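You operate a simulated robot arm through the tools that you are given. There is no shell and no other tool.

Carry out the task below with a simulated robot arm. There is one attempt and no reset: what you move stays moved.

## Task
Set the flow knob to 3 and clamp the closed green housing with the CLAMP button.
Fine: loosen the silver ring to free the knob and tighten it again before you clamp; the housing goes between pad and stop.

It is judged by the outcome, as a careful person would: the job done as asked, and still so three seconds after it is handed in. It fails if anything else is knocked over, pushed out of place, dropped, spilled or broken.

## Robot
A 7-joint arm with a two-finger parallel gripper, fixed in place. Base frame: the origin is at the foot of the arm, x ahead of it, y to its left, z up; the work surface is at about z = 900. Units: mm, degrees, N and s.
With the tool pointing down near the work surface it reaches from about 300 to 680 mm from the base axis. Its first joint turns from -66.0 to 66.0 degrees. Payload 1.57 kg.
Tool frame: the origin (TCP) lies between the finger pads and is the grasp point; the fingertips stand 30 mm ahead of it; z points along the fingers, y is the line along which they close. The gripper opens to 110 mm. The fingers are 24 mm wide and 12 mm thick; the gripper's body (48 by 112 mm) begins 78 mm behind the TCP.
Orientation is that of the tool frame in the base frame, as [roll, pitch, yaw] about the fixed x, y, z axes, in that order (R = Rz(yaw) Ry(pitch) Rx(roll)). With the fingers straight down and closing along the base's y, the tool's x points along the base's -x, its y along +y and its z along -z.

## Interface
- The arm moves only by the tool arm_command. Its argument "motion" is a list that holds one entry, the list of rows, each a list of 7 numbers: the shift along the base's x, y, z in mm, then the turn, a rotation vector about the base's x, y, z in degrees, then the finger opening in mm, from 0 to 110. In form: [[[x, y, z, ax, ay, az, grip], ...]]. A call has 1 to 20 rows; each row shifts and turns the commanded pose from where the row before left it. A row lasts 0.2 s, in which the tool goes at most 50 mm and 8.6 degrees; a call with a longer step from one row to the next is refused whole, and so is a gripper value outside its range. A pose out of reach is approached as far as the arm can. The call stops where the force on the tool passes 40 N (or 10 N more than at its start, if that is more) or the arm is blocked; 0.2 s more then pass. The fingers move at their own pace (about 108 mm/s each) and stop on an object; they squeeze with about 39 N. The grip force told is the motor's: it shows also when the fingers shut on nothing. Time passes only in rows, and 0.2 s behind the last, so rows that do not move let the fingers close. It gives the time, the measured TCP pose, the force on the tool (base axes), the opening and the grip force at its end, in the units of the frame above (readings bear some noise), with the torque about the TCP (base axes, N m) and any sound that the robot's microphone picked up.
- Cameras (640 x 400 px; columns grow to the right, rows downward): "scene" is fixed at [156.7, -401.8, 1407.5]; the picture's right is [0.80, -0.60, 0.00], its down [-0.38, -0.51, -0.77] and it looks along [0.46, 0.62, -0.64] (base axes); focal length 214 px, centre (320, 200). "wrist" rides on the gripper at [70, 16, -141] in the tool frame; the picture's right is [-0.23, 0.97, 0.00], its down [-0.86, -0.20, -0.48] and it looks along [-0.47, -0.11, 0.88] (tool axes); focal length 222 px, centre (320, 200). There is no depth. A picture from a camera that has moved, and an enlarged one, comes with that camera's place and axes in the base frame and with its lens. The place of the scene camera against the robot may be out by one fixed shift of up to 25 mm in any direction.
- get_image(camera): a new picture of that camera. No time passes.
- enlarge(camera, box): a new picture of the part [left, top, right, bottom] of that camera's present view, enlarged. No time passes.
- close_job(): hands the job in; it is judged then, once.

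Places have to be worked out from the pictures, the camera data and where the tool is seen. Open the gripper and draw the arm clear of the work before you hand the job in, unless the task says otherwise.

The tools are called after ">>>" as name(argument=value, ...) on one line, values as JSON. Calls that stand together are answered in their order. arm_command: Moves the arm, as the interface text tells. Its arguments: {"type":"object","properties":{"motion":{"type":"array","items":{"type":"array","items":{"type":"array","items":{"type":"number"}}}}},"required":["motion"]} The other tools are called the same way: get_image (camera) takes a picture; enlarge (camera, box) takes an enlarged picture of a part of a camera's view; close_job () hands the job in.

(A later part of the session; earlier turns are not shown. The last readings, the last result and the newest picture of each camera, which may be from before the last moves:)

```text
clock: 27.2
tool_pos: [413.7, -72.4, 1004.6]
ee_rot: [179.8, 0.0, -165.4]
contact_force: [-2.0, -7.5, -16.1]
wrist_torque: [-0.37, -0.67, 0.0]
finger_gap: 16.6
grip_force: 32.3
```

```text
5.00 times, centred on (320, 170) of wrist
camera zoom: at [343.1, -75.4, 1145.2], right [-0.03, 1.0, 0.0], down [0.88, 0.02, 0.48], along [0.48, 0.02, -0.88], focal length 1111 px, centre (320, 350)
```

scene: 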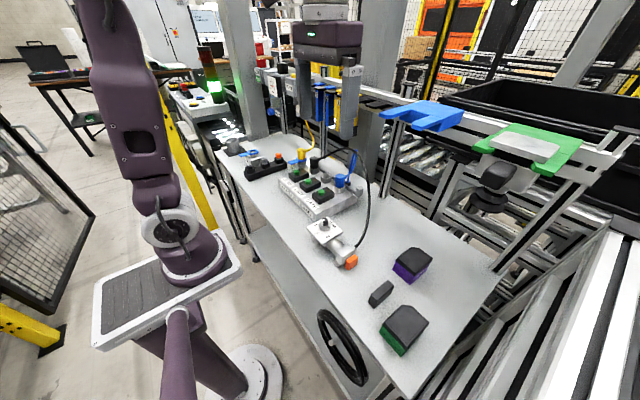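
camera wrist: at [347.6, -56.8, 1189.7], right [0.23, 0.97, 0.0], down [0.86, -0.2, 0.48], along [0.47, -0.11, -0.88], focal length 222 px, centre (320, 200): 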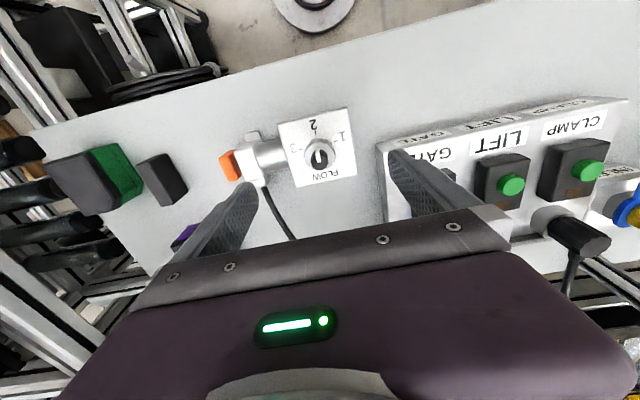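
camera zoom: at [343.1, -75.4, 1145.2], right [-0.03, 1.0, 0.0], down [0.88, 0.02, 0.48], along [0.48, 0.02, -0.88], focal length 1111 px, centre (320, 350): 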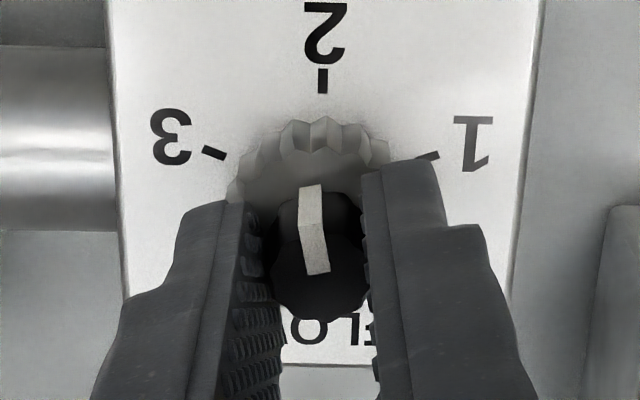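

The pointer moved with the gripper and torque is near zero, so the knob is free. I turn a further +48° (total 60°) and then check against the 3 mark.

>>> arm_command(motion=[[[0, 0, -0.3, 0, 0, 6, 8], [0, 0, 0, 0, 0, 6, 8], [0, 0, 0, 0, 0, 6, 8], [0, 0, 0, 0, 0, 6, 8], [0, 0, 0, 0, 0, 6, 8], [0, 0, 0, 0, 0, 6, 8], [0, 0, 0, 0, 0, 6, 8], [0, 0, 0, 0, 0, 6, 8]]])

>>> enlarge(camera="wrist", box=[270, 130, 370, 210])

>>> enlarge(camera="scene", box=[310, 210, 350, 250])

```text
clock: 29.0
tool_pos: [414.4, -72.8, 1004.4]
ee_rot: [179.9, 0.0, -117.2]
contact_force: [-13.5, -17.3, 19.6]
wrist_torque: [-0.41, 0.08, 0.03]
finger_gap: 16.7
grip_force: 31.8
```

```text
5.00 times, centred on (320, 170) of wrist
camera zoom: at [368.5, -128.0, 1145.1], right [-0.76, 0.65, 0.0], down [0.57, 0.67, 0.48], along [0.31, 0.37, -0.88], focal length 1111 px, centre (320, 350)
```

zoom: 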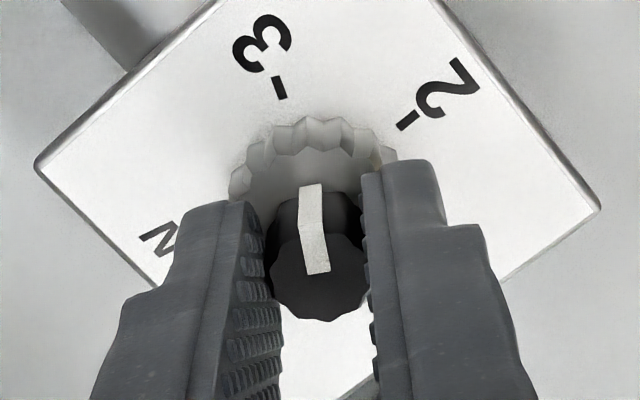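

```text
10.00 times, centred on (330, 230) of scene
camera zoom: at [156.1, -402.3, 1407.5], right [0.8, -0.6, 0.0], down [-0.38, -0.51, -0.77], along [0.46, 0.62, -0.64], focal length 2145 px, centre (220, -100)
```

zoom: 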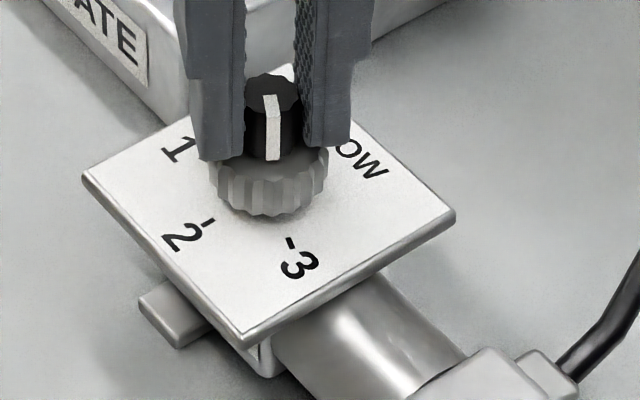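

The pointer follows the gripper; about 10° remain to the 3 tick by both geometry and the picture. I turn +10° more while easing the side load slightly.

>>> arm_command(motion=[[[-0.4, -0.5, 0.4, 0, 0, 5, 8], [0, 0, 0, 0, 0, 5, 8], [0, 0, 0, 0, 0, 0, 8]]])

>>> enlarge(camera="wrist", box=[270, 130, 370, 210])

>>> enlarge(camera="scene", box=[310, 210, 350, 250])

```text
clock: 29.8
tool_pos: [414.2, -72.6, 1004.6]
ee_rot: [179.8, 0.1, -107.4]
contact_force: [1.7, -24.1, -18.8]
wrist_torque: [-0.59, -0.4, -0.01]
finger_gap: 16.8
grip_force: 31.6
```

```text
5.00 times, centred on (320, 170) of wrist
camera zoom: at [379.0, -135.3, 1145.1], right [-0.86, 0.51, 0.0], down [0.45, 0.76, 0.48], along [0.24, 0.41, -0.88], focal length 1111 px, centre (320, 350)
```

zoom: 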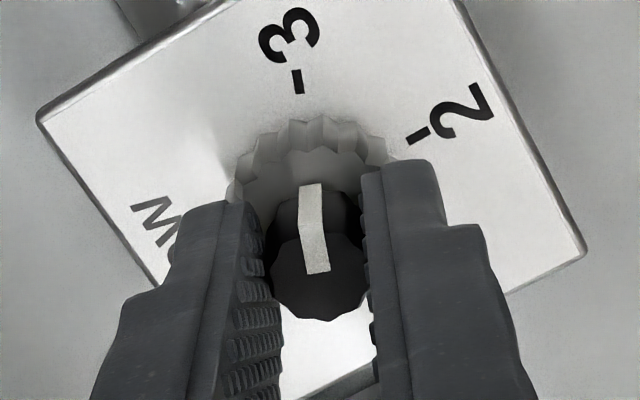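

```text
10.00 times, centred on (330, 230) of scene
camera zoom: at [157.0, -402.6, 1407.3], right [0.8, -0.6, 0.0], down [-0.38, -0.51, -0.77], along [0.46, 0.62, -0.64], focal length 2145 px, centre (220, -100)
```

zoom: 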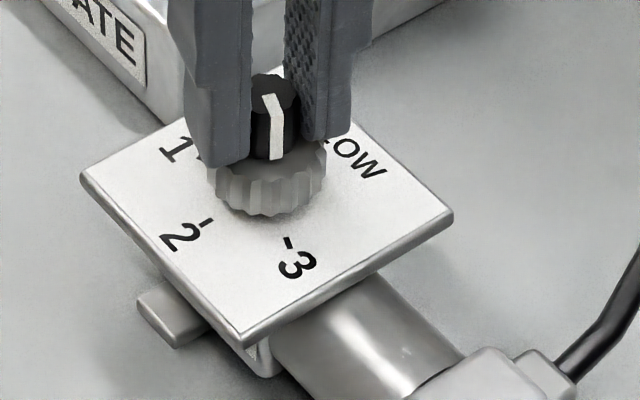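

Tick 3 now sits exactly where tick 2 sat relative to the pointer at the start. I release the knob and verify the pointer from a clear view.

>>> arm_command(motion=[[[0, 0, 0, 0, 0, 0, 46], [0, 0, 0, 0, 0, 0, 46], [0, 0, 0, 0, 0, 0, 46]]])

>>> arm_command(motion=[[[0, 0, 0, 0, 0, 0, 46]]])

>>> arm_command(motion=[[[0, 0, 0, 0, 0, 0, 46]]])

>>> enlarge(camera="wrist", box=[270, 130, 370, 210])

>>> enlarge(camera="scene", box=[310, 210, 350, 250])

```text
clock: 30.6
tool_pos: [415.0, -74.0, 1005.9]
ee_rot: [179.8, 0.1, -107.5]
contact_force: [-0.5, 0.1, -0.3]
wrist_torque: [-0.01, 0.0, -0.01]
finger_gap: 46.1
grip_force: 0.0
```

```text
clock: 31.0
tool_pos: [413.5, -72.3, 1004.7]
ee_rot: [179.8, 0.0, -107.4]
contact_force: [-0.3, 0.1, -0.6]
wrist_torque: [-0.01, -0.01, -0.01]
finger_gap: 46.0
grip_force: 0.0
```

```text
clock: 31.4
tool_pos: [415.7, -72.7, 1003.7]
ee_rot: [179.8, 0.0, -107.4]
contact_force: [0.0, -0.4, 0.4]
wrist_torque: [0.03, 0.02, 0.0]
finger_gap: 46.0
grip_force: 0.0
```

```text
5.00 times, centred on (320, 170) of wrist
camera zoom: at [378.6, -134.4, 1145.6], right [-0.86, 0.51, 0.0], down [0.45, 0.76, 0.48], along [0.24, 0.41, -0.88], focal length 1111 px, centre (320, 350)
```

zoom: 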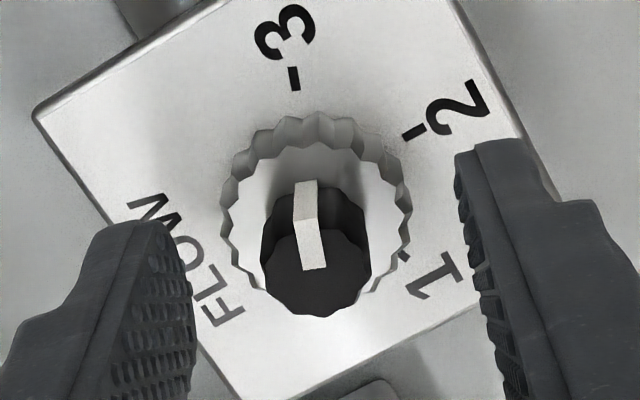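

```text
10.00 times, centred on (330, 230) of scene
camera zoom: at [156.7, -401.8, 1407.5], right [0.8, -0.6, 0.0], down [-0.38, -0.51, -0.77], along [0.46, 0.62, -0.64], focal length 2145 px, centre (220, -100)
```

zoom: 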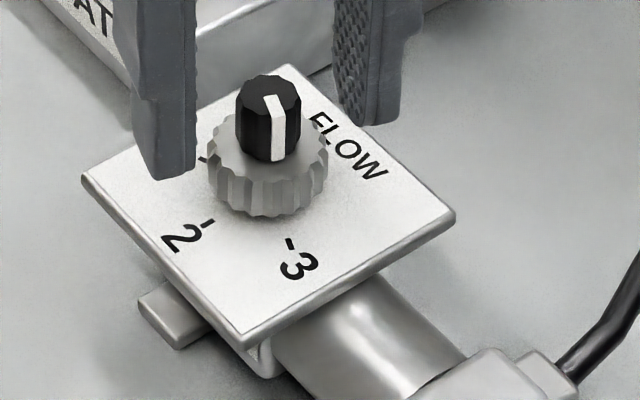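

The pointer direction and the 3 tick now agree within about 1° in the wrist view. Next I lower back onto the ring (TCP z ≈ 985) and grip it to tighten.

>>> arm_command(motion=[[[0, 0, -8, 0, 0, 0, 46], [0, 0, -7, 0, 0, 0, 46], [0, 0, -4.2, 0, 0, 0, 46], [0, 0, 0, 0, 0, 0, 46]]])

>>> arm_command(motion=[[[0, 0, 0, 0, 0, 0, 34], [0, 0, 0, 0, 0, 0, 20], [0, 0, 0, 0, 0, 0, 20], [0, 0, 0, 0, 0, 0, 20]]])

>>> enlarge(camera="wrist", box=[270, 130, 370, 210])

```text
clock: 32.4
tool_pos: [414.8, -72.3, 983.4]
ee_rot: [179.8, 0.0, -107.3]
contact_force: [0.4, 0.7, 0.1]
wrist_torque: [0.03, 0.04, 0.03]
finger_gap: 45.8
grip_force: 0.0
```

```text
clock: 33.4
tool_pos: [415.0, -72.2, 983.7]
ee_rot: [179.9, 0.1, -107.4]
contact_force: [10.0, -4.3, -7.5]
wrist_torque: [0.04, -0.41, 0.01]
finger_gap: 31.7
grip_force: 39.9
```

```text
5.00 times, centred on (320, 170) of wrist
camera zoom: at [379.1, -133.9, 1124.8], right [-0.86, 0.51, 0.0], down [0.45, 0.76, 0.48], along [0.24, 0.41, -0.88], focal length 1111 px, centre (320, 350)
```

zoom: 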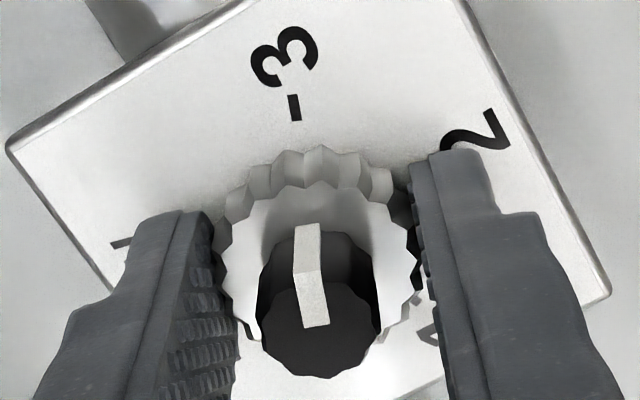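

The ring is gripped with full force and little side load, with the pointer still at 3. I turn it clockwise 36° and watch torque and the pointer.

>>> arm_command(motion=[[[0.2, 0, 0, 0, 0, -6, 20], [0, 0, 0, 0, 0, -6, 20], [0, 0, 0, 0, 0, -6, 20], [0, 0, 0, 0, 0, -6, 20], [0, 0, 0, 0, 0, -6, 20], [0, 0, 0, 0, 0, -6, 20]]])

>>> enlarge(camera="wrist", box=[270, 130, 370, 210])

>>> enlarge(camera="scene", box=[310, 210, 350, 250])

```text
clock: 34.8
tool_pos: [415.6, -73.0, 984.5]
ee_rot: [179.7, 0.1, -143.5]
contact_force: [19.9, 7.5, -23.3]
wrist_torque: [0.1, -0.22, 0.02]
finger_gap: 31.5
grip_force: 40.3
```

```text
5.00 times, centred on (320, 170) of wrist
camera zoom: at [349.7, -101.5, 1125.3], right [-0.4, 0.92, 0.0], down [0.81, 0.35, 0.48], along [0.44, 0.19, -0.88], focal length 1111 px, centre (320, 350)
```

zoom: 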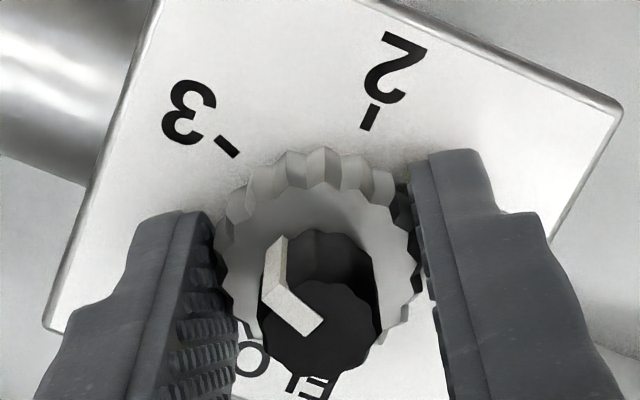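

```text
10.00 times, centred on (330, 230) of scene
camera zoom: at [157.6, -401.7, 1407.5], right [0.8, -0.6, 0.0], down [-0.38, -0.51, -0.77], along [0.46, 0.62, -0.64], focal length 2145 px, centre (220, -100)
```

zoom: 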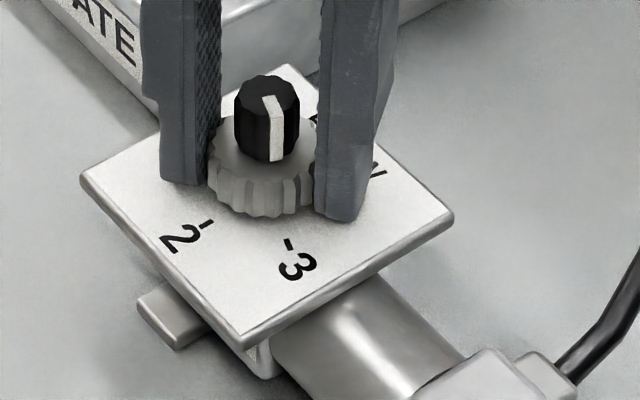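

The ring turns, the pointer stays on 3. I continue another -36° with small load-relief corrections.

>>> arm_command(motion=[[[0.6, 0.2, -0.4, 0, 0, -6, 20], [0, 0, 0, 0, 0, -6, 20], [0, 0, 0, 0, 0, -6, 20], [0, 0, 0, 0, 0, -6, 20], [0, 0, 0, 0, 0, -6, 20], [0, 0, 0, 0, 0, -6, 20]]])

>>> enlarge(camera="wrist", box=[270, 130, 370, 210])

```text
clock: 36.2
tool_pos: [416.1, -73.7, 983.7]
ee_rot: [179.9, 0.0, -179.5]
contact_force: [13.1, 2.7, -5.4]
wrist_torque: [-0.11, -0.77, -0.01]
finger_gap: 31.3
grip_force: 40.2
```

```text
5.00 times, centred on (320, 170) of wrist
camera zoom: at [345.5, -57.6, 1125.4], right [0.22, 0.98, 0.0], down [0.86, -0.19, 0.48], along [0.47, -0.1, -0.88], focal length 1111 px, centre (320, 350)
```

zoom: 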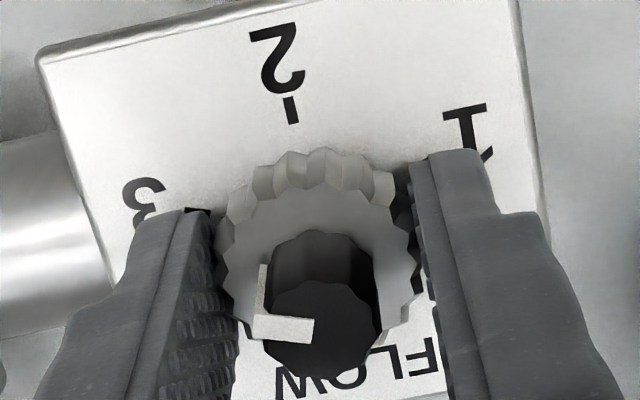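

Tightened 72° so far with no torque yet; the loosening was about 83°. I continue in smaller steps (-12°) watching for the torque to rise.

>>> arm_command(motion=[[[0.4, 0, -0.1, 0, 0, -4, 20], [0, 0, 0, 0, 0, -4, 20], [0, 0, 0, 0, 0, -4, 20]]])

>>> arm_command(motion=[[[0, 0, 0, 0, 0, -4, 20], [0, 0, 0, 0, 0, -4, 20]]])

>>> enlarge(camera="wrist", box=[270, 130, 370, 210])

```text
clock: 37.0
tool_pos: [414.5, -72.8, 983.4]
ee_rot: [179.9, -0.2, 168.5]
contact_force: [-3.0, -3.4, 6.2]
wrist_torque: [-0.12, 0.41, 0.47]
finger_gap: 31.8
grip_force: 40.4
```

```text
clock: 37.6
tool_pos: [415.5, -74.5, 985.1]
ee_rot: [179.8, 0.0, 160.4]
contact_force: [1.2, -12.3, -6.9]
wrist_torque: [-0.4, -0.22, 0.32]
finger_gap: 31.5
grip_force: 40.3
```

```text
5.00 times, centred on (320, 170) of wrist
camera zoom: at [355.4, -35.0, 1125.3], right [0.54, 0.84, 0.0], down [0.74, -0.48, 0.48], along [0.4, -0.26, -0.88], focal length 1111 px, centre (320, 350)
```

zoom: 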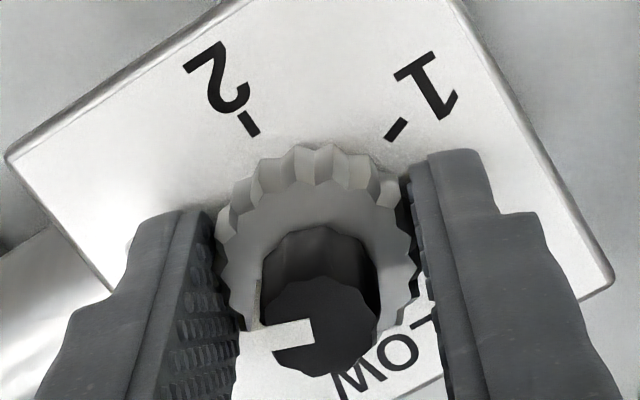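

Torque rose to about 0.4-0.5 N·m and the fingers started slipping on the ring, so it's up against its tight end. I release, check the pointer, and turn back to regrip for a confirming snug.

>>> arm_command(motion=[[[0, 0, 0, 0, 0, 0, 46], [0, 0, 0, 0, 0, 0, 46], [0, 0, 0, 0, 0, 7, 46], [0, 0, 0, 0, 0, 7, 46], [0, 0, 0, 0, 0, 7, 46], [0, 0, 0, 0, 0, 7, 46], [0, 0, 0, 0, 0, 0, 46]]])

>>> arm_command(motion=[[[0, 0, 0, 0, 0, 0, 46]]])

>>> enlarge(camera="wrist", box=[270, 130, 370, 210])

>>> enlarge(camera="scene", box=[310, 210, 350, 250])

```text
clock: 39.2
tool_pos: [415.3, -74.1, 984.7]
ee_rot: [179.8, 0.0, -171.2]
contact_force: [-0.4, -0.6, 0.7]
wrist_torque: [0.01, 0.01, 0.01]
finger_gap: 45.7
grip_force: 0.2
```

```text
clock: 39.6
tool_pos: [415.2, -72.2, 984.8]
ee_rot: [179.8, 0.0, -171.4]
contact_force: [0.2, 0.0, -0.7]
wrist_torque: [0.03, -0.04, 0.01]
finger_gap: 45.9
grip_force: 0.1
```

```text
5.00 times, centred on (320, 170) of wrist
camera zoom: at [344.3, -67.9, 1126.0], right [0.08, 1.0, 0.0], down [0.88, -0.07, 0.48], along [0.48, -0.03, -0.88], focal length 1111 px, centre (320, 350)
```

zoom: 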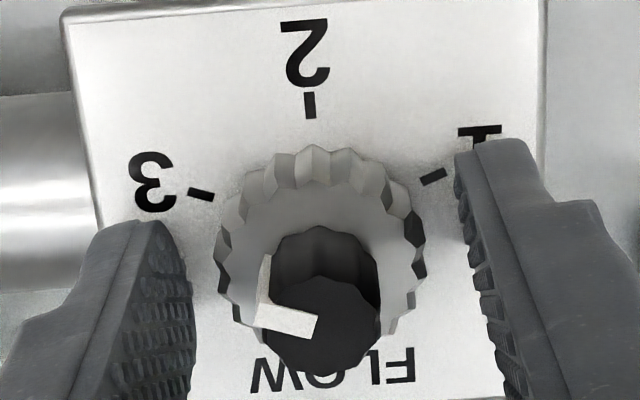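

```text
10.00 times, centred on (330, 230) of scene
camera zoom: at [156.7, -401.8, 1407.5], right [0.8, -0.6, 0.0], down [-0.38, -0.51, -0.77], along [0.46, 0.62, -0.64], focal length 2145 px, centre (220, -100)
```

zoom: 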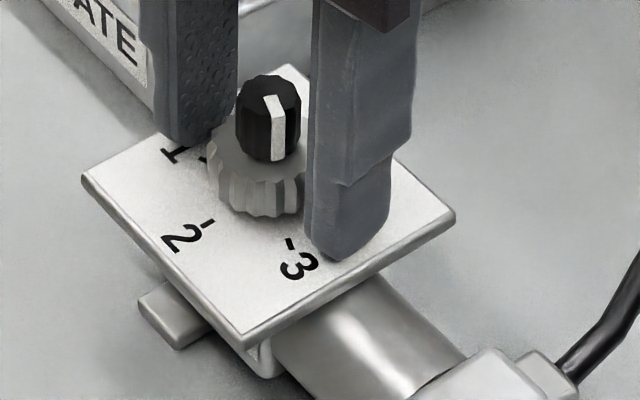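

The pointer still points at 3. I regrip the ring and snug it clockwise a few degrees to confirm it is tight.

>>> arm_command(motion=[[[0, 0, 0, 0, 0, 0, 34], [0, 0, 0, 0, 0, 0, 20], [0, 0, 0, 0, 0, 0, 20], [0, 0, 0, 0, 0, 0, 20]]])

>>> arm_command(motion=[[[0, 0, 0, 0, 0, -4, 20]]])

>>> arm_command(motion=[[[0, 0, 0, 0, 0, -4, 20]]])

>>> arm_command(motion=[[[0, 0, 0, 0, 0, -4, 20]]])

>>> enlarge(camera="wrist", box=[270, 130, 370, 210])

```text
clock: 40.6
tool_pos: [415.6, -72.9, 984.5]
ee_rot: [179.8, 0.0, -171.4]
contact_force: [-0.6, 3.8, 0.6]
wrist_torque: [0.01, 0.07, 0.0]
finger_gap: 30.9
grip_force: 39.9
```

```text
clock: 41.0
tool_pos: [416.8, -72.7, 985.8]
ee_rot: [179.8, 0.0, -175.4]
contact_force: [-4.3, 8.5, 1.4]
wrist_torque: [-0.02, -0.13, 0.46]
finger_gap: 30.7
grip_force: 39.5
```

```text
clock: 41.4
tool_pos: [416.1, -73.5, 986.2]
ee_rot: [179.8, 0.1, -179.2]
contact_force: [-6.8, 12.0, 1.7]
wrist_torque: [0.14, 0.17, 0.87]
finger_gap: 31.1
grip_force: 39.8
```

```text
clock: 41.8
tool_pos: [415.8, -72.5, 985.3]
ee_rot: [179.7, 0.1, 176.5]
contact_force: [-2.9, 6.8, 0.5]
wrist_torque: [0.07, 0.07, 0.68]
finger_gap: 31.7
grip_force: 40.1
```

```text
5.00 times, centred on (320, 170) of wrist
camera zoom: at [347.3, -53.0, 1125.9], right [0.29, 0.96, 0.0], down [0.84, -0.25, 0.48], along [0.46, -0.13, -0.88], focal length 1111 px, centre (320, 350)
```

zoom: 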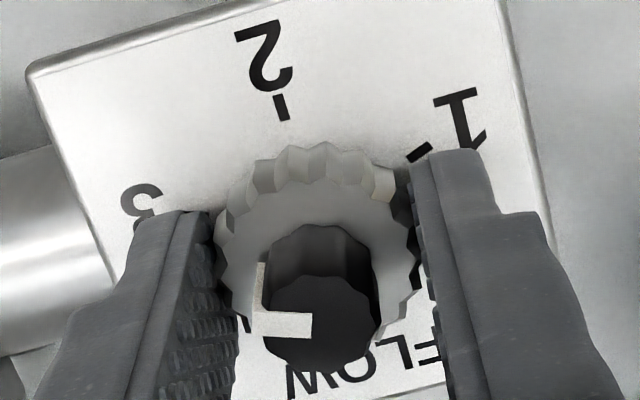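

Torque climbed straight to 0.87 N·m with the ring not turning, so the ring is tight. I release and rise clear, then check the dial from above.

>>> arm_command(motion=[[[0, 0, 0, 0, 0, 0, 50], [0, 0, 0, 0, 0, 0, 50], [0, 0, 20, 0, 0, 0, 50], [0, 0, 30, 0, 0, 0, 50], [0, 0, 30, 0, 0, 0, 80], [0, 0, 20, 0, 0, 3.5, 110], [0, 0, 0, 0, 0, 0, 110]]])

>>> enlarge(camera="wrist", box=[270, 110, 370, 190])

>>> enlarge(camera="scene", box=[310, 210, 350, 250])

```text
clock: 43.4
tool_pos: [414.3, -73.3, 1083.9]
ee_rot: [179.9, 0.1, -179.8]
contact_force: [-0.4, -0.8, 1.4]
wrist_torque: [0.01, 0.03, 0.03]
finger_gap: 110.1
grip_force: 0.1
```

```text
5.00 times, centred on (320, 150) of wrist
camera zoom: at [344.0, -56.6, 1224.6], right [0.23, 0.97, 0.0], down [0.86, -0.2, 0.48], along [0.47, -0.1, -0.88], focal length 1111 px, centre (320, 450)
```

zoom: 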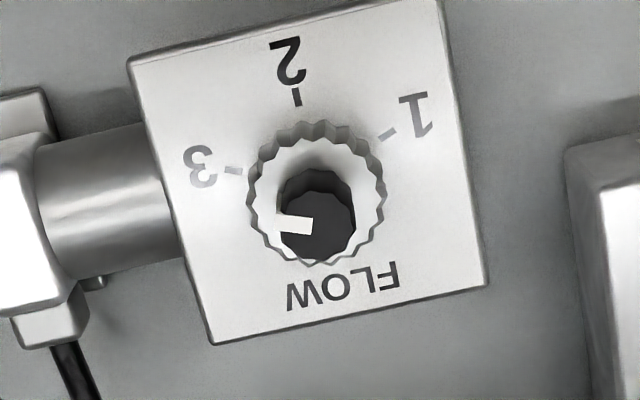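

```text
10.00 times, centred on (330, 230) of scene
camera zoom: at [156.7, -401.8, 1407.5], right [0.8, -0.6, 0.0], down [-0.38, -0.51, -0.77], along [0.46, 0.62, -0.64], focal length 2145 px, centre (220, -100)
```

zoom: 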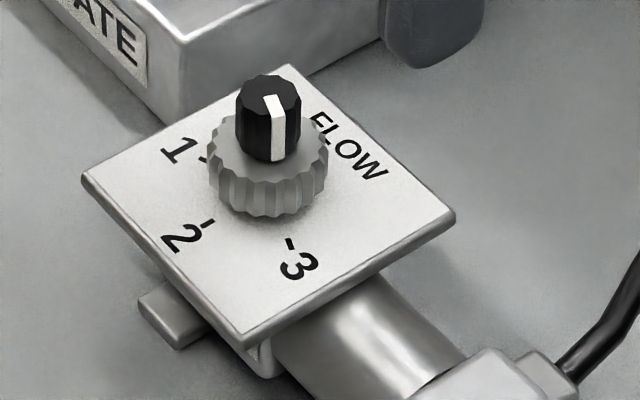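

The dial reads 3 (pointer ≈ 71-73° vs tick ≈ 70°) and the ring is tight. Now I go over to the green housing, turning the tool -90° so the fingers will close along x, clear of pad and stop.

>>> arm_command(motion=[[[-1.8, -23.5, 1.5, 0, 0, -8.2, 110], [-1.8, -23.5, 1.5, 0, 0, -8.2, 110], [-1.8, -23.5, 1.5, 0, 0, -8.2, 110], [-1.8, -23.5, 1.5, 0, 0, -8.2, 110], [-1.8, -23.5, 1.5, 0, 0, -8.2, 110], [-1.8, -23.5, 1.5, 0, 0, -8.2, 110], [-1.8, -23.5, 1.5, 0, 0, -8.2, 110], [-1.8, -23.5, 1.5, 0, 0, -8.2, 110], [-1.8, -23.5, 1.5, 0, 0, -8.2, 110], [-1.8, -23.5, 1.5, 0, 0, -8.2, 110], [-1.8, -23.5, 1.5, 0, 0, -8.2, 110], [0, 0, 0, 0, 0, 0, 110]]])

>>> get_image(camera="wrist")

```text
clock: 46.0
tool_pos: [396.4, -329.4, 1098.6]
ee_rot: [179.8, 0.1, 89.9]
contact_force: [-1.1, 0.4, -0.5]
wrist_torque: [-0.04, -0.03, -0.01]
finger_gap: 110.0
grip_force: 0.0
```

```text
taken
camera wrist: at [412.0, -259.8, 1240.1], right [0.97, -0.23, 0.0], down [-0.2, -0.85, 0.48], along [-0.11, -0.47, -0.88], focal length 222 px, centre (320, 200)
```

wrist: 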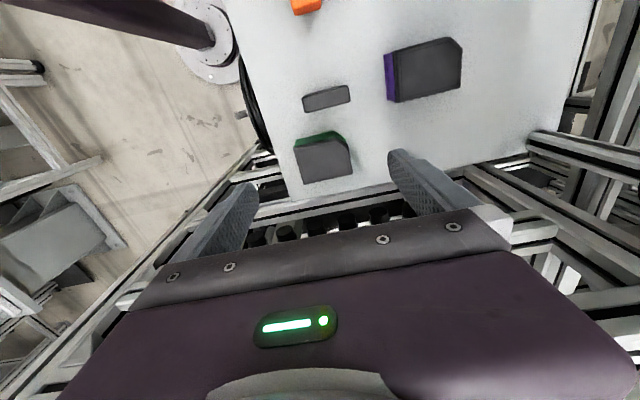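

>>> enlarge(camera="wrist", box=[270, 70, 380, 195])

>>> enlarge(camera="scene", box=[370, 295, 440, 360])

>>> enlarge(camera="wrist", box=[270, 0, 380, 110])

```text
3.20 times, centred on (325, 132) of wrist
camera zoom: at [412.0, -259.8, 1240.1], right [0.97, -0.23, 0.0], down [-0.2, -0.85, 0.48], along [-0.11, -0.47, -0.88], focal length 711 px, centre (304, 416)
```

zoom: 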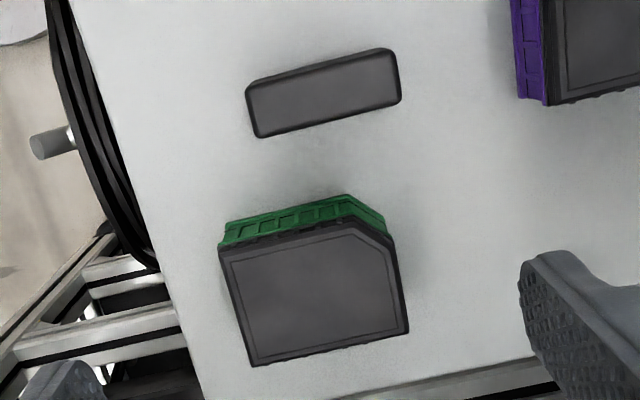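

```text
6.15 times, centred on (405, 328) of scene
camera zoom: at [156.7, -401.9, 1407.5], right [0.8, -0.6, 0.0], down [-0.38, -0.51, -0.77], along [0.46, 0.62, -0.64], focal length 1320 px, centre (-203, -585)
```

zoom: 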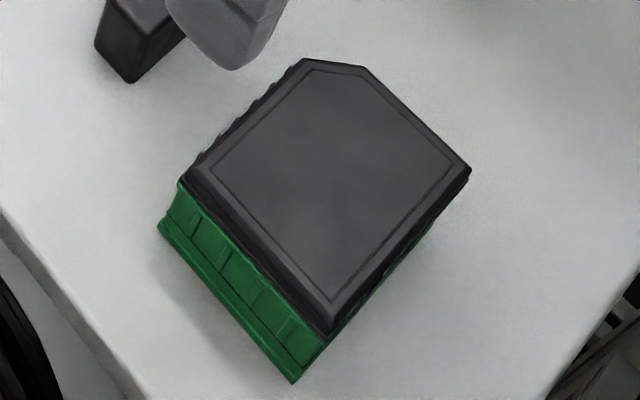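

```text
3.64 times, centred on (325, 55) of wrist
camera zoom: at [412.0, -259.8, 1240.1], right [0.97, -0.23, 0.0], down [-0.2, -0.85, 0.48], along [-0.11, -0.47, -0.88], focal length 808 px, centre (302, 727)
```

zoom: 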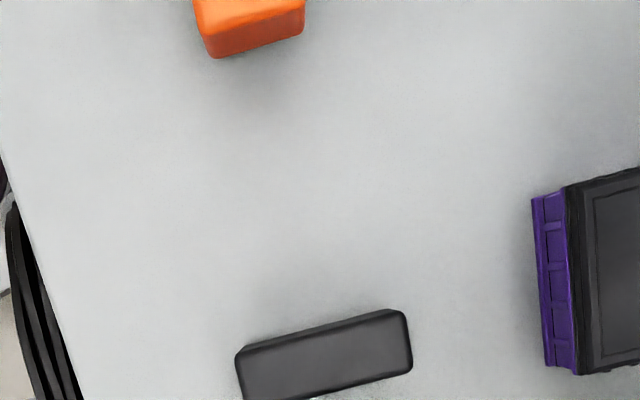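

From this view: housing base x 358.5–431.4, y -384 to -330; stop x 385–444, y -293 to -274; pad face y ≈ -190.5, x 399–428. I move over the housing at (394.9,-361), set the opening to 94 and come down to z ≈ 1000 to check.

>>> arm_command(motion=[[[-0.6, -16, -20, 0, 0, 0, 94], [-0.6, -15.5, -20, 0, 0, 0, 94], [0, 0, -30, 0, 0, 0, 94], [0, 0, -28, 0, 0, 0, 94], [0, 0, 0, 0, 0, 0, 94]]])

>>> arm_command(motion=[[[0, 0, 0, 0, 0, 0, 94]]])

>>> arm_command(motion=[[[0, 0, 0, 0, 0, 0, 94]]])

>>> get_image(camera="wrist")

>>> enlarge(camera="scene", box=[350, 260, 450, 360])

```text
clock: 47.2
tool_pos: [393.4, -365.4, 1003.9]
ee_rot: [179.8, 0.2, 89.8]
contact_force: [0.7, -0.5, 0.4]
wrist_torque: [-0.03, 0.02, 0.0]
finger_gap: 94.1
grip_force: 0.1
```

```text
clock: 47.6
tool_pos: [393.4, -364.4, 1003.4]
ee_rot: [179.8, 0.0, 89.8]
contact_force: [0.0, 0.7, -0.9]
wrist_torque: [0.02, -0.01, -0.01]
finger_gap: 94.0
grip_force: 0.0
```

```text
clock: 48.0
tool_pos: [392.9, -365.4, 1004.7]
ee_rot: [179.8, 0.0, 90.0]
contact_force: [-0.2, 0.0, -0.1]
wrist_torque: [-0.02, -0.01, 0.0]
finger_gap: 94.4
grip_force: 0.1
```

```text
taken
camera wrist: at [408.6, -295.1, 1144.9], right [0.97, -0.23, 0.0], down [-0.2, -0.85, 0.48], along [-0.11, -0.47, -0.88], focal length 222 px, centre (320, 200)
```

wrist: 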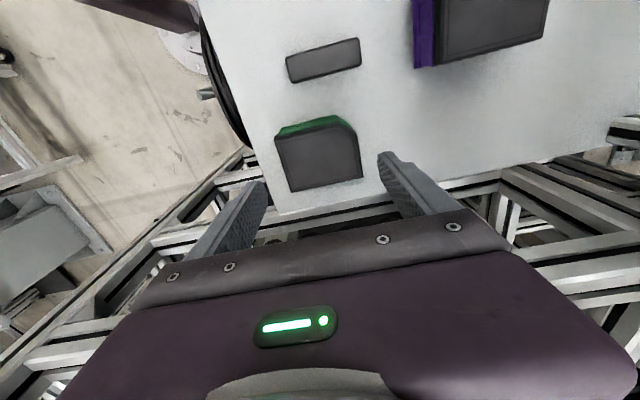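

```text
4.00 times, centred on (400, 310) of scene
camera zoom: at [156.7, -401.8, 1407.5], right [0.8, -0.6, 0.0], down [-0.38, -0.51, -0.77], along [0.46, 0.62, -0.64], focal length 858 px, centre (0, -240)
```

zoom: 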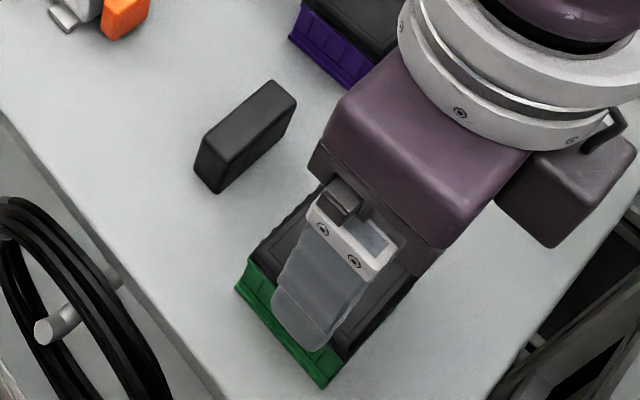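

Averaged pose is (393.2,-365.1,1004). I enlarge the wrist view here to re-measure the housing before descending.

>>> enlarge(camera="wrist", box=[250, 100, 410, 225])

>>> arm_command(motion=[[[0, 0, 0, 0, 0, 0, 94]]])

>>> arm_command(motion=[[[0, 0, 0, 0, 0, 0, 94]]])

```text
3.20 times, centred on (330, 162) of wrist
camera zoom: at [408.6, -295.1, 1144.9], right [0.97, -0.23, 0.0], down [-0.2, -0.85, 0.48], along [-0.11, -0.47, -0.88], focal length 711 px, centre (288, 320)
```

zoom: 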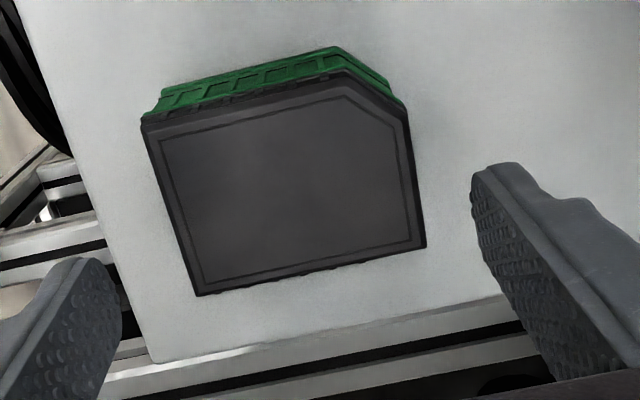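

```text
clock: 48.4
tool_pos: [391.7, -365.4, 1003.7]
ee_rot: [179.8, 0.0, 89.9]
contact_force: [0.6, -0.7, 0.0]
wrist_torque: [-0.04, -0.01, 0.02]
finger_gap: 94.2
grip_force: 0.1
```

```text
clock: 48.8
tool_pos: [392.9, -364.1, 1006.0]
ee_rot: [179.9, -0.1, 89.8]
contact_force: [0.1, 0.0, 0.0]
wrist_torque: [-0.03, 0.0, 0.04]
finger_gap: 93.7
grip_force: 0.0
```

Housing re-measured: x 358.8–430.8, y -384.7 to -330, top near 948. I correct by +1.9 in x and +4 in y and descend to TCP z ≈ 940.

>>> arm_command(motion=[[[1.9, 4, 0, 0, 0, 0, 94], [0, 0, -20, 0, 0, 0, 94], [0, 0, -20, 0, 0, 0, 94], [0, 0, -14, 0, 0, 0, 94], [0, 0, -10, 0, 0, 0, 94], [0, 0, 0, 0, 0, 0, 94]]])

>>> enlarge(camera="wrist", box=[220, 100, 420, 225])

>>> enlarge(camera="scene", box=[350, 260, 450, 360])

```text
clock: 50.2
tool_pos: [397.7, -359.7, 937.8]
ee_rot: [179.8, 0.0, 89.9]
contact_force: [-0.3, 0.1, 0.4]
wrist_torque: [0.01, 0.03, 0.0]
finger_gap: 94.3
grip_force: 0.2
```

```text
3.20 times, centred on (320, 162) of wrist
camera zoom: at [412.8, -289.9, 1079.4], right [0.97, -0.23, 0.0], down [-0.2, -0.85, 0.48], along [-0.11, -0.47, -0.88], focal length 711 px, centre (320, 320)
```

zoom: 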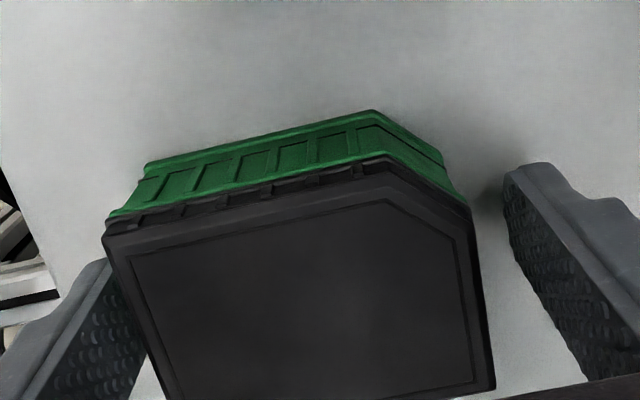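

```text
4.00 times, centred on (400, 310) of scene
camera zoom: at [156.7, -401.8, 1407.5], right [0.8, -0.6, 0.0], down [-0.38, -0.51, -0.77], along [0.46, 0.62, -0.64], focal length 858 px, centre (0, -240)
```

zoom: 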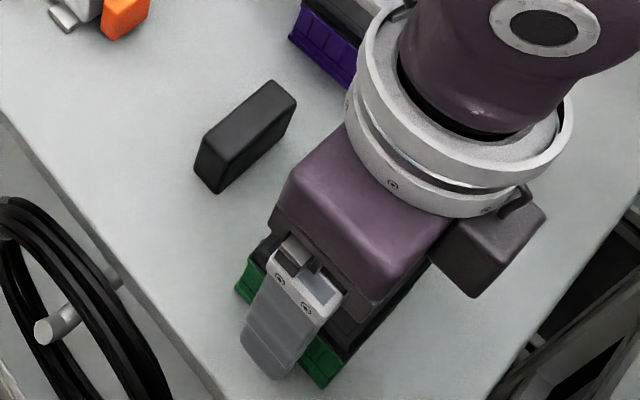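

The gap to the right finger looks larger than to the left, so the tool may sit a bit too far +x. I take more readings to decide the correction.

>>> arm_command(motion=[[[0, 0, 0, 0, 0, 0, 94]]])

>>> arm_command(motion=[[[0, 0, 0, 0, 0, 0, 94]]])

>>> arm_command(motion=[[[0, 0, 0, 0, 0, 0, 94]]])

>>> get_image(camera="wrist")

```text
clock: 50.6
tool_pos: [395.6, -360.7, 938.9]
ee_rot: [179.8, 0.0, 89.9]
contact_force: [0.2, 0.1, -0.4]
wrist_torque: [0.0, -0.01, -0.03]
finger_gap: 93.8
grip_force: 0.1
```

```text
clock: 51.0
tool_pos: [396.9, -358.9, 938.6]
ee_rot: [179.8, 0.0, 89.8]
contact_force: [0.7, -0.7, -0.7]
wrist_torque: [0.02, -0.01, 0.01]
finger_gap: 94.1
grip_force: 0.1
```

```text
clock: 51.4
tool_pos: [396.3, -360.0, 938.3]
ee_rot: [179.8, 0.1, 89.9]
contact_force: [-1.1, -0.2, 0.6]
wrist_torque: [0.0, -0.01, 0.03]
finger_gap: 93.7
grip_force: 0.0
```

```text
taken
camera wrist: at [412.9, -289.8, 1079.6], right [0.97, -0.23, 0.0], down [-0.2, -0.85, 0.48], along [-0.11, -0.47, -0.88], focal length 222 px, centre (320, 200)
```

wrist: 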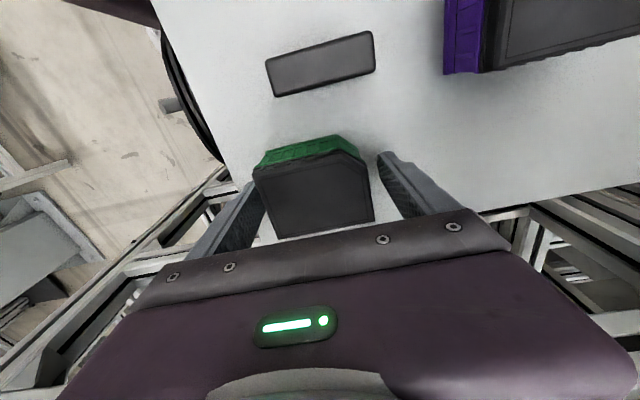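

Mean pose is (396.6,-359.8,938.4), so I shift -1.8 in x to centre and then close on the housing.

>>> arm_command(motion=[[[-1.8, 0, 0, 0, 0, 0, 94], [0, 0, 0, 0, 0, 0, 80], [0, 0, 0, 0, 0, 0, 64], [0, 0, 0, 0, 0, 0, 60], [0, 0, 0, 0, 0, 0, 60]]])

>>> get_image(camera="wrist")

>>> enlarge(camera="scene", box=[350, 260, 450, 360])

```text
clock: 52.6
tool_pos: [395.0, -358.3, 938.8]
ee_rot: [179.7, 0.1, 89.9]
contact_force: [-0.2, -0.3, 0.9]
wrist_torque: [-0.03, 0.13, 0.04]
finger_gap: 71.4
grip_force: 39.0
```

```text
taken
camera wrist: at [411.1, -289.2, 1079.5], right [0.97, -0.23, 0.0], down [-0.2, -0.85, 0.48], along [-0.11, -0.47, -0.88], focal length 222 px, centre (320, 200)
```

wrist: 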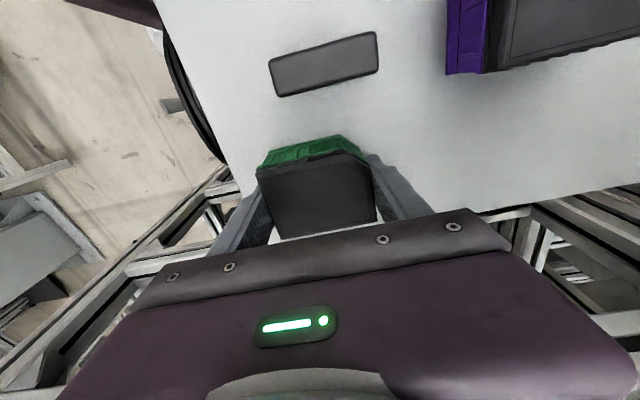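

```text
4.00 times, centred on (400, 310) of scene
camera zoom: at [156.7, -401.8, 1407.5], right [0.8, -0.6, 0.0], down [-0.38, -0.51, -0.77], along [0.46, 0.62, -0.64], focal length 858 px, centre (0, -240)
```

zoom: 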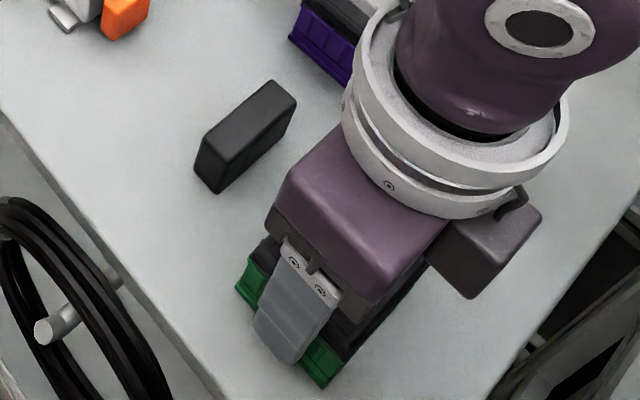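

The housing is gripped at 71.4 mm with 39 N. I lift it slowly a short way and check that lid and body come up together.

>>> arm_command(motion=[[[0, 0, 4, 0, 0, 0, 60], [0, 0, 6, 0, 0, 0, 60], [0, 0, 8, 0, 0, 0, 60], [0, 0, 0, 0, 0, 0, 60]]])

>>> enlarge(camera="scene", box=[350, 260, 450, 360])

>>> enlarge(camera="wrist", box=[220, 100, 420, 225])

```text
clock: 53.6
tool_pos: [395.9, -357.2, 957.1]
ee_rot: [179.8, 0.0, 89.8]
contact_force: [0.7, -0.3, -1.6]
wrist_torque: [-0.02, 0.01, 0.0]
finger_gap: 71.7
grip_force: 39.1
```

```text
4.00 times, centred on (400, 310) of scene
camera zoom: at [156.8, -401.9, 1407.5], right [0.8, -0.6, 0.0], down [-0.38, -0.51, -0.77], along [0.46, 0.62, -0.64], focal length 858 px, centre (0, -240)
```

zoom: 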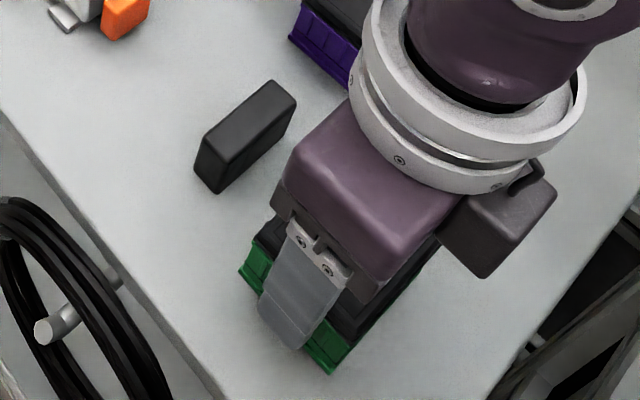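

```text
3.20 times, centred on (320, 162) of wrist
camera zoom: at [411.0, -287.8, 1097.3], right [0.97, -0.23, 0.0], down [-0.2, -0.85, 0.48], along [-0.11, -0.47, -0.88], focal length 711 px, centre (320, 320)
```

zoom: 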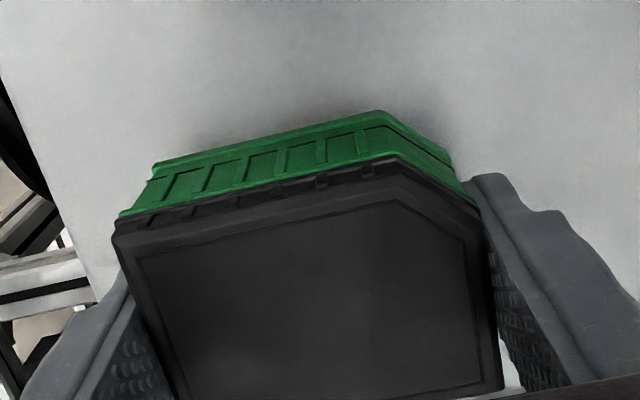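

Lid and body rise together and it's light. I lift to about z 1001 (housing bottom ≈ 962, above the stop's 936) and carry it over to between pad and stop.

>>> arm_command(motion=[[[0, 0, 15, 0, 0, 0, 60], [0, 0, 15, 0, 0, 0, 60], [0, 0, 14, 0, 0, 0, 60], [3.3, 18.8, 0, 0, 0, 0, 60], [3.3, 18.8, 0, 0, 0, 0, 60], [3.3, 18.8, 0, 0, 0, 0, 60], [3.3, 18.8, 0, 0, 0, 0, 60], [3.3, 18.8, 0, 0, 0, 0, 60], [3.2, 18.7, 0, 0, 0, 0, 60], [0, 0, 0, 0, 0, 0, 60]]])

>>> arm_command(motion=[[[0, 0, 0, 0, 0, 0, 60]]])

>>> arm_command(motion=[[[0, 0, 0, 0, 0, 0, 60]]])

>>> arm_command(motion=[[[0, 0, 0, 0, 0, 0, 60]]])

>>> get_image(camera="wrist")

>>> enlarge(camera="scene", box=[320, 210, 440, 320])

```text
clock: 55.8
tool_pos: [416.5, -246.9, 999.8]
ee_rot: [179.8, 0.0, 90.0]
contact_force: [0.7, 0.6, -2.2]
wrist_torque: [0.0, -0.03, 0.03]
finger_gap: 71.6
grip_force: 38.5
```

```text
clock: 56.2
tool_pos: [416.6, -247.1, 1000.4]
ee_rot: [179.7, 0.0, 90.0]
contact_force: [0.6, 0.3, -2.1]
wrist_torque: [0.0, -0.01, -0.01]
finger_gap: 71.6
grip_force: 38.9
```

```text
clock: 56.6
tool_pos: [416.5, -247.0, 1000.3]
ee_rot: [179.9, 0.0, 89.9]
contact_force: [-0.2, 0.7, -0.9]
wrist_torque: [0.0, -0.04, 0.01]
finger_gap: 71.5
grip_force: 39.2
```

```text
clock: 57.0
tool_pos: [417.2, -247.0, 1000.2]
ee_rot: [179.8, 0.0, 89.8]
contact_force: [-0.4, -0.6, -1.5]
wrist_torque: [-0.02, 0.03, 0.01]
finger_gap: 71.5
grip_force: 38.5
```

```text
taken
camera wrist: at [432.0, -177.2, 1141.2], right [0.97, -0.23, 0.0], down [-0.2, -0.85, 0.48], along [-0.11, -0.47, -0.88], focal length 222 px, centre (320, 200)
```

wrist: 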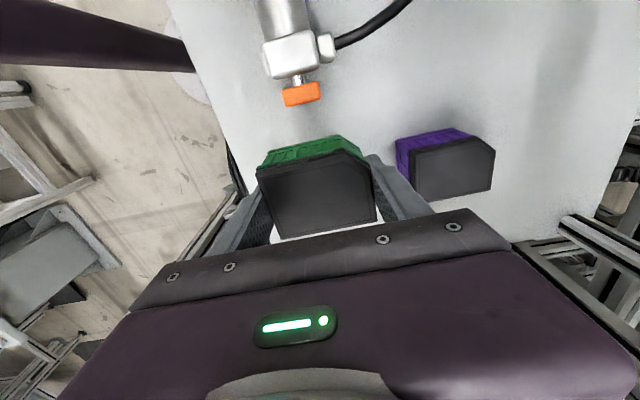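

```text
3.64 times, centred on (380, 265) of scene
camera zoom: at [156.8, -401.8, 1407.5], right [0.8, -0.6, 0.0], down [-0.38, -0.51, -0.77], along [0.46, 0.62, -0.64], focal length 780 px, centre (102, -36)
```

zoom: 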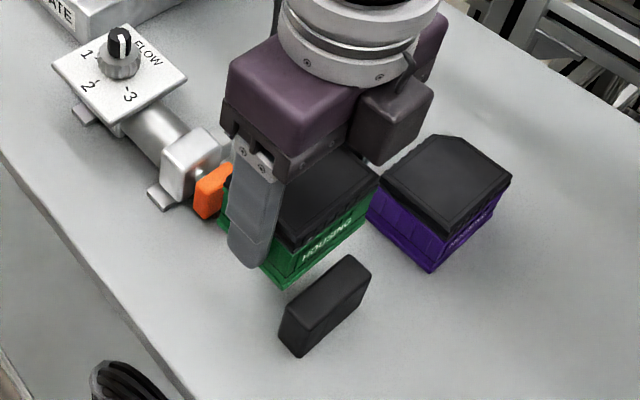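

Mean pose (416.7,-247.0,1000.2) puts the housing at y -272 to -217. I shift x by -2.2 onto the clamp axis and lower to about 12 mm above the table, then check.

>>> arm_command(motion=[[[-2.2, 0, -6, 0, 0, 0, 60], [0, 0, -14, 0, 0, 0, 60], [0, 0, -14, 0, 0, 0, 60], [0, 0, -15, 0, 0, 0, 60], [0, 0, 0, 0, 0, 0, 60]]])

>>> arm_command(motion=[[[0, 0, 0, 0, 0, 0, 60]]])

>>> arm_command(motion=[[[0, 0, 0, 0, 0, 0, 60]]])

>>> enlarge(camera="scene", box=[320, 210, 440, 320])

>>> enlarge(camera="wrist", box=[220, 60, 420, 225])

```text
clock: 58.2
tool_pos: [413.5, -247.6, 950.9]
ee_rot: [179.8, -0.1, 89.9]
contact_force: [-0.3, 0.3, -1.3]
wrist_torque: [0.02, 0.01, 0.02]
finger_gap: 71.7
grip_force: 39.0
```

```text
clock: 58.6
tool_pos: [413.6, -248.1, 951.6]
ee_rot: [179.8, 0.0, 89.9]
contact_force: [-0.2, -0.2, -1.1]
wrist_torque: [0.05, 0.0, -0.03]
finger_gap: 71.7
grip_force: 38.8
```

```text
clock: 59.0
tool_pos: [413.4, -246.8, 952.1]
ee_rot: [179.8, -0.1, 89.8]
contact_force: [-0.1, 0.0, -0.9]
wrist_torque: [-0.01, 0.01, 0.01]
finger_gap: 71.6
grip_force: 39.0
```

```text
3.64 times, centred on (380, 265) of scene
camera zoom: at [156.8, -401.9, 1407.5], right [0.8, -0.6, 0.0], down [-0.38, -0.51, -0.77], along [0.46, 0.62, -0.64], focal length 780 px, centre (102, -36)
```

zoom: 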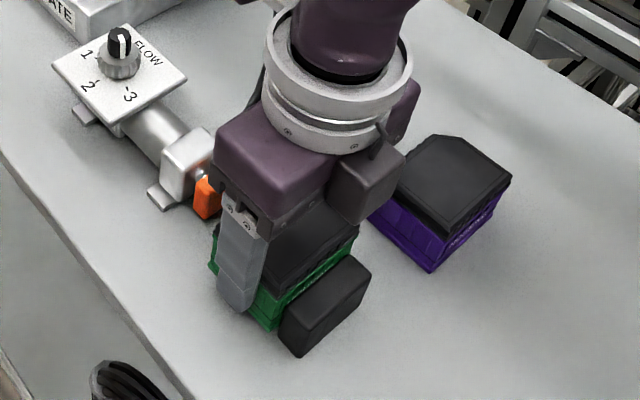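

```text
2.42 times, centred on (320, 142) of wrist
camera zoom: at [429.4, -177.5, 1093.1], right [0.97, -0.23, 0.0], down [-0.2, -0.85, 0.48], along [-0.11, -0.47, -0.88], focal length 538 px, centre (320, 339)
```

zoom: 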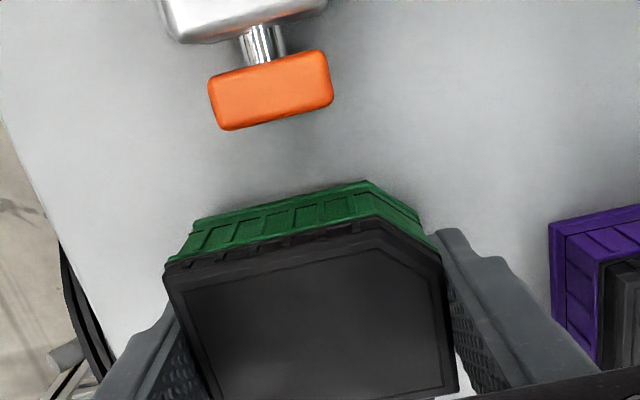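

The housing is already beside the stop without contact and centred on the clamp axis (TCP (413.5,-247.5,951.5)). I lower the last ~12 mm gently.

>>> arm_command(motion=[[[0, 0, -5, 0, 0, 0, 60], [0, 0, -4, 0, 0, 0, 60], [0, 0, -2, 0, 0, 0, 60], [0, 0, -1, 0, 0, 0, 60], [0, 0, 0, 0, 0, 0, 60]]])

>>> arm_command(motion=[[[0, 0, 0, 0, 0, 0, 60]]])

>>> enlarge(camera="scene", box=[320, 210, 440, 320])

```text
clock: 60.2
tool_pos: [411.1, -245.5, 939.5]
ee_rot: [179.7, 0.0, 89.9]
contact_force: [-0.3, 1.4, -1.3]
wrist_torque: [0.01, 0.02, -0.01]
finger_gap: 71.6
grip_force: 38.9
```

```text
clock: 60.6
tool_pos: [412.4, -245.3, 939.4]
ee_rot: [179.9, -0.1, 89.9]
contact_force: [-0.3, 0.1, -2.0]
wrist_torque: [0.04, 0.0, -0.02]
finger_gap: 71.3
grip_force: 39.4
```

```text
3.64 times, centred on (380, 265) of scene
camera zoom: at [156.8, -401.8, 1407.5], right [0.8, -0.6, 0.0], down [-0.38, -0.51, -0.77], along [0.46, 0.62, -0.64], focal length 780 px, centre (102, -36)
```

zoom: 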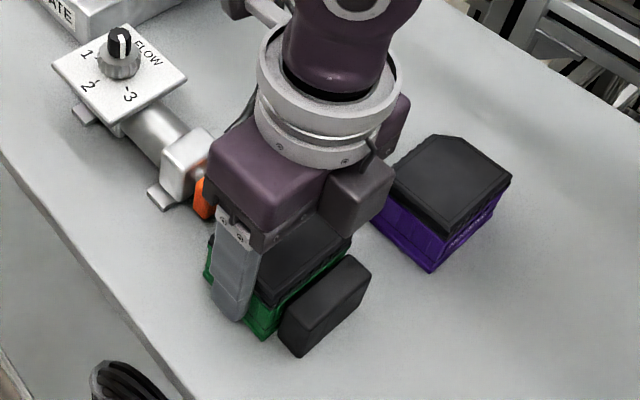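

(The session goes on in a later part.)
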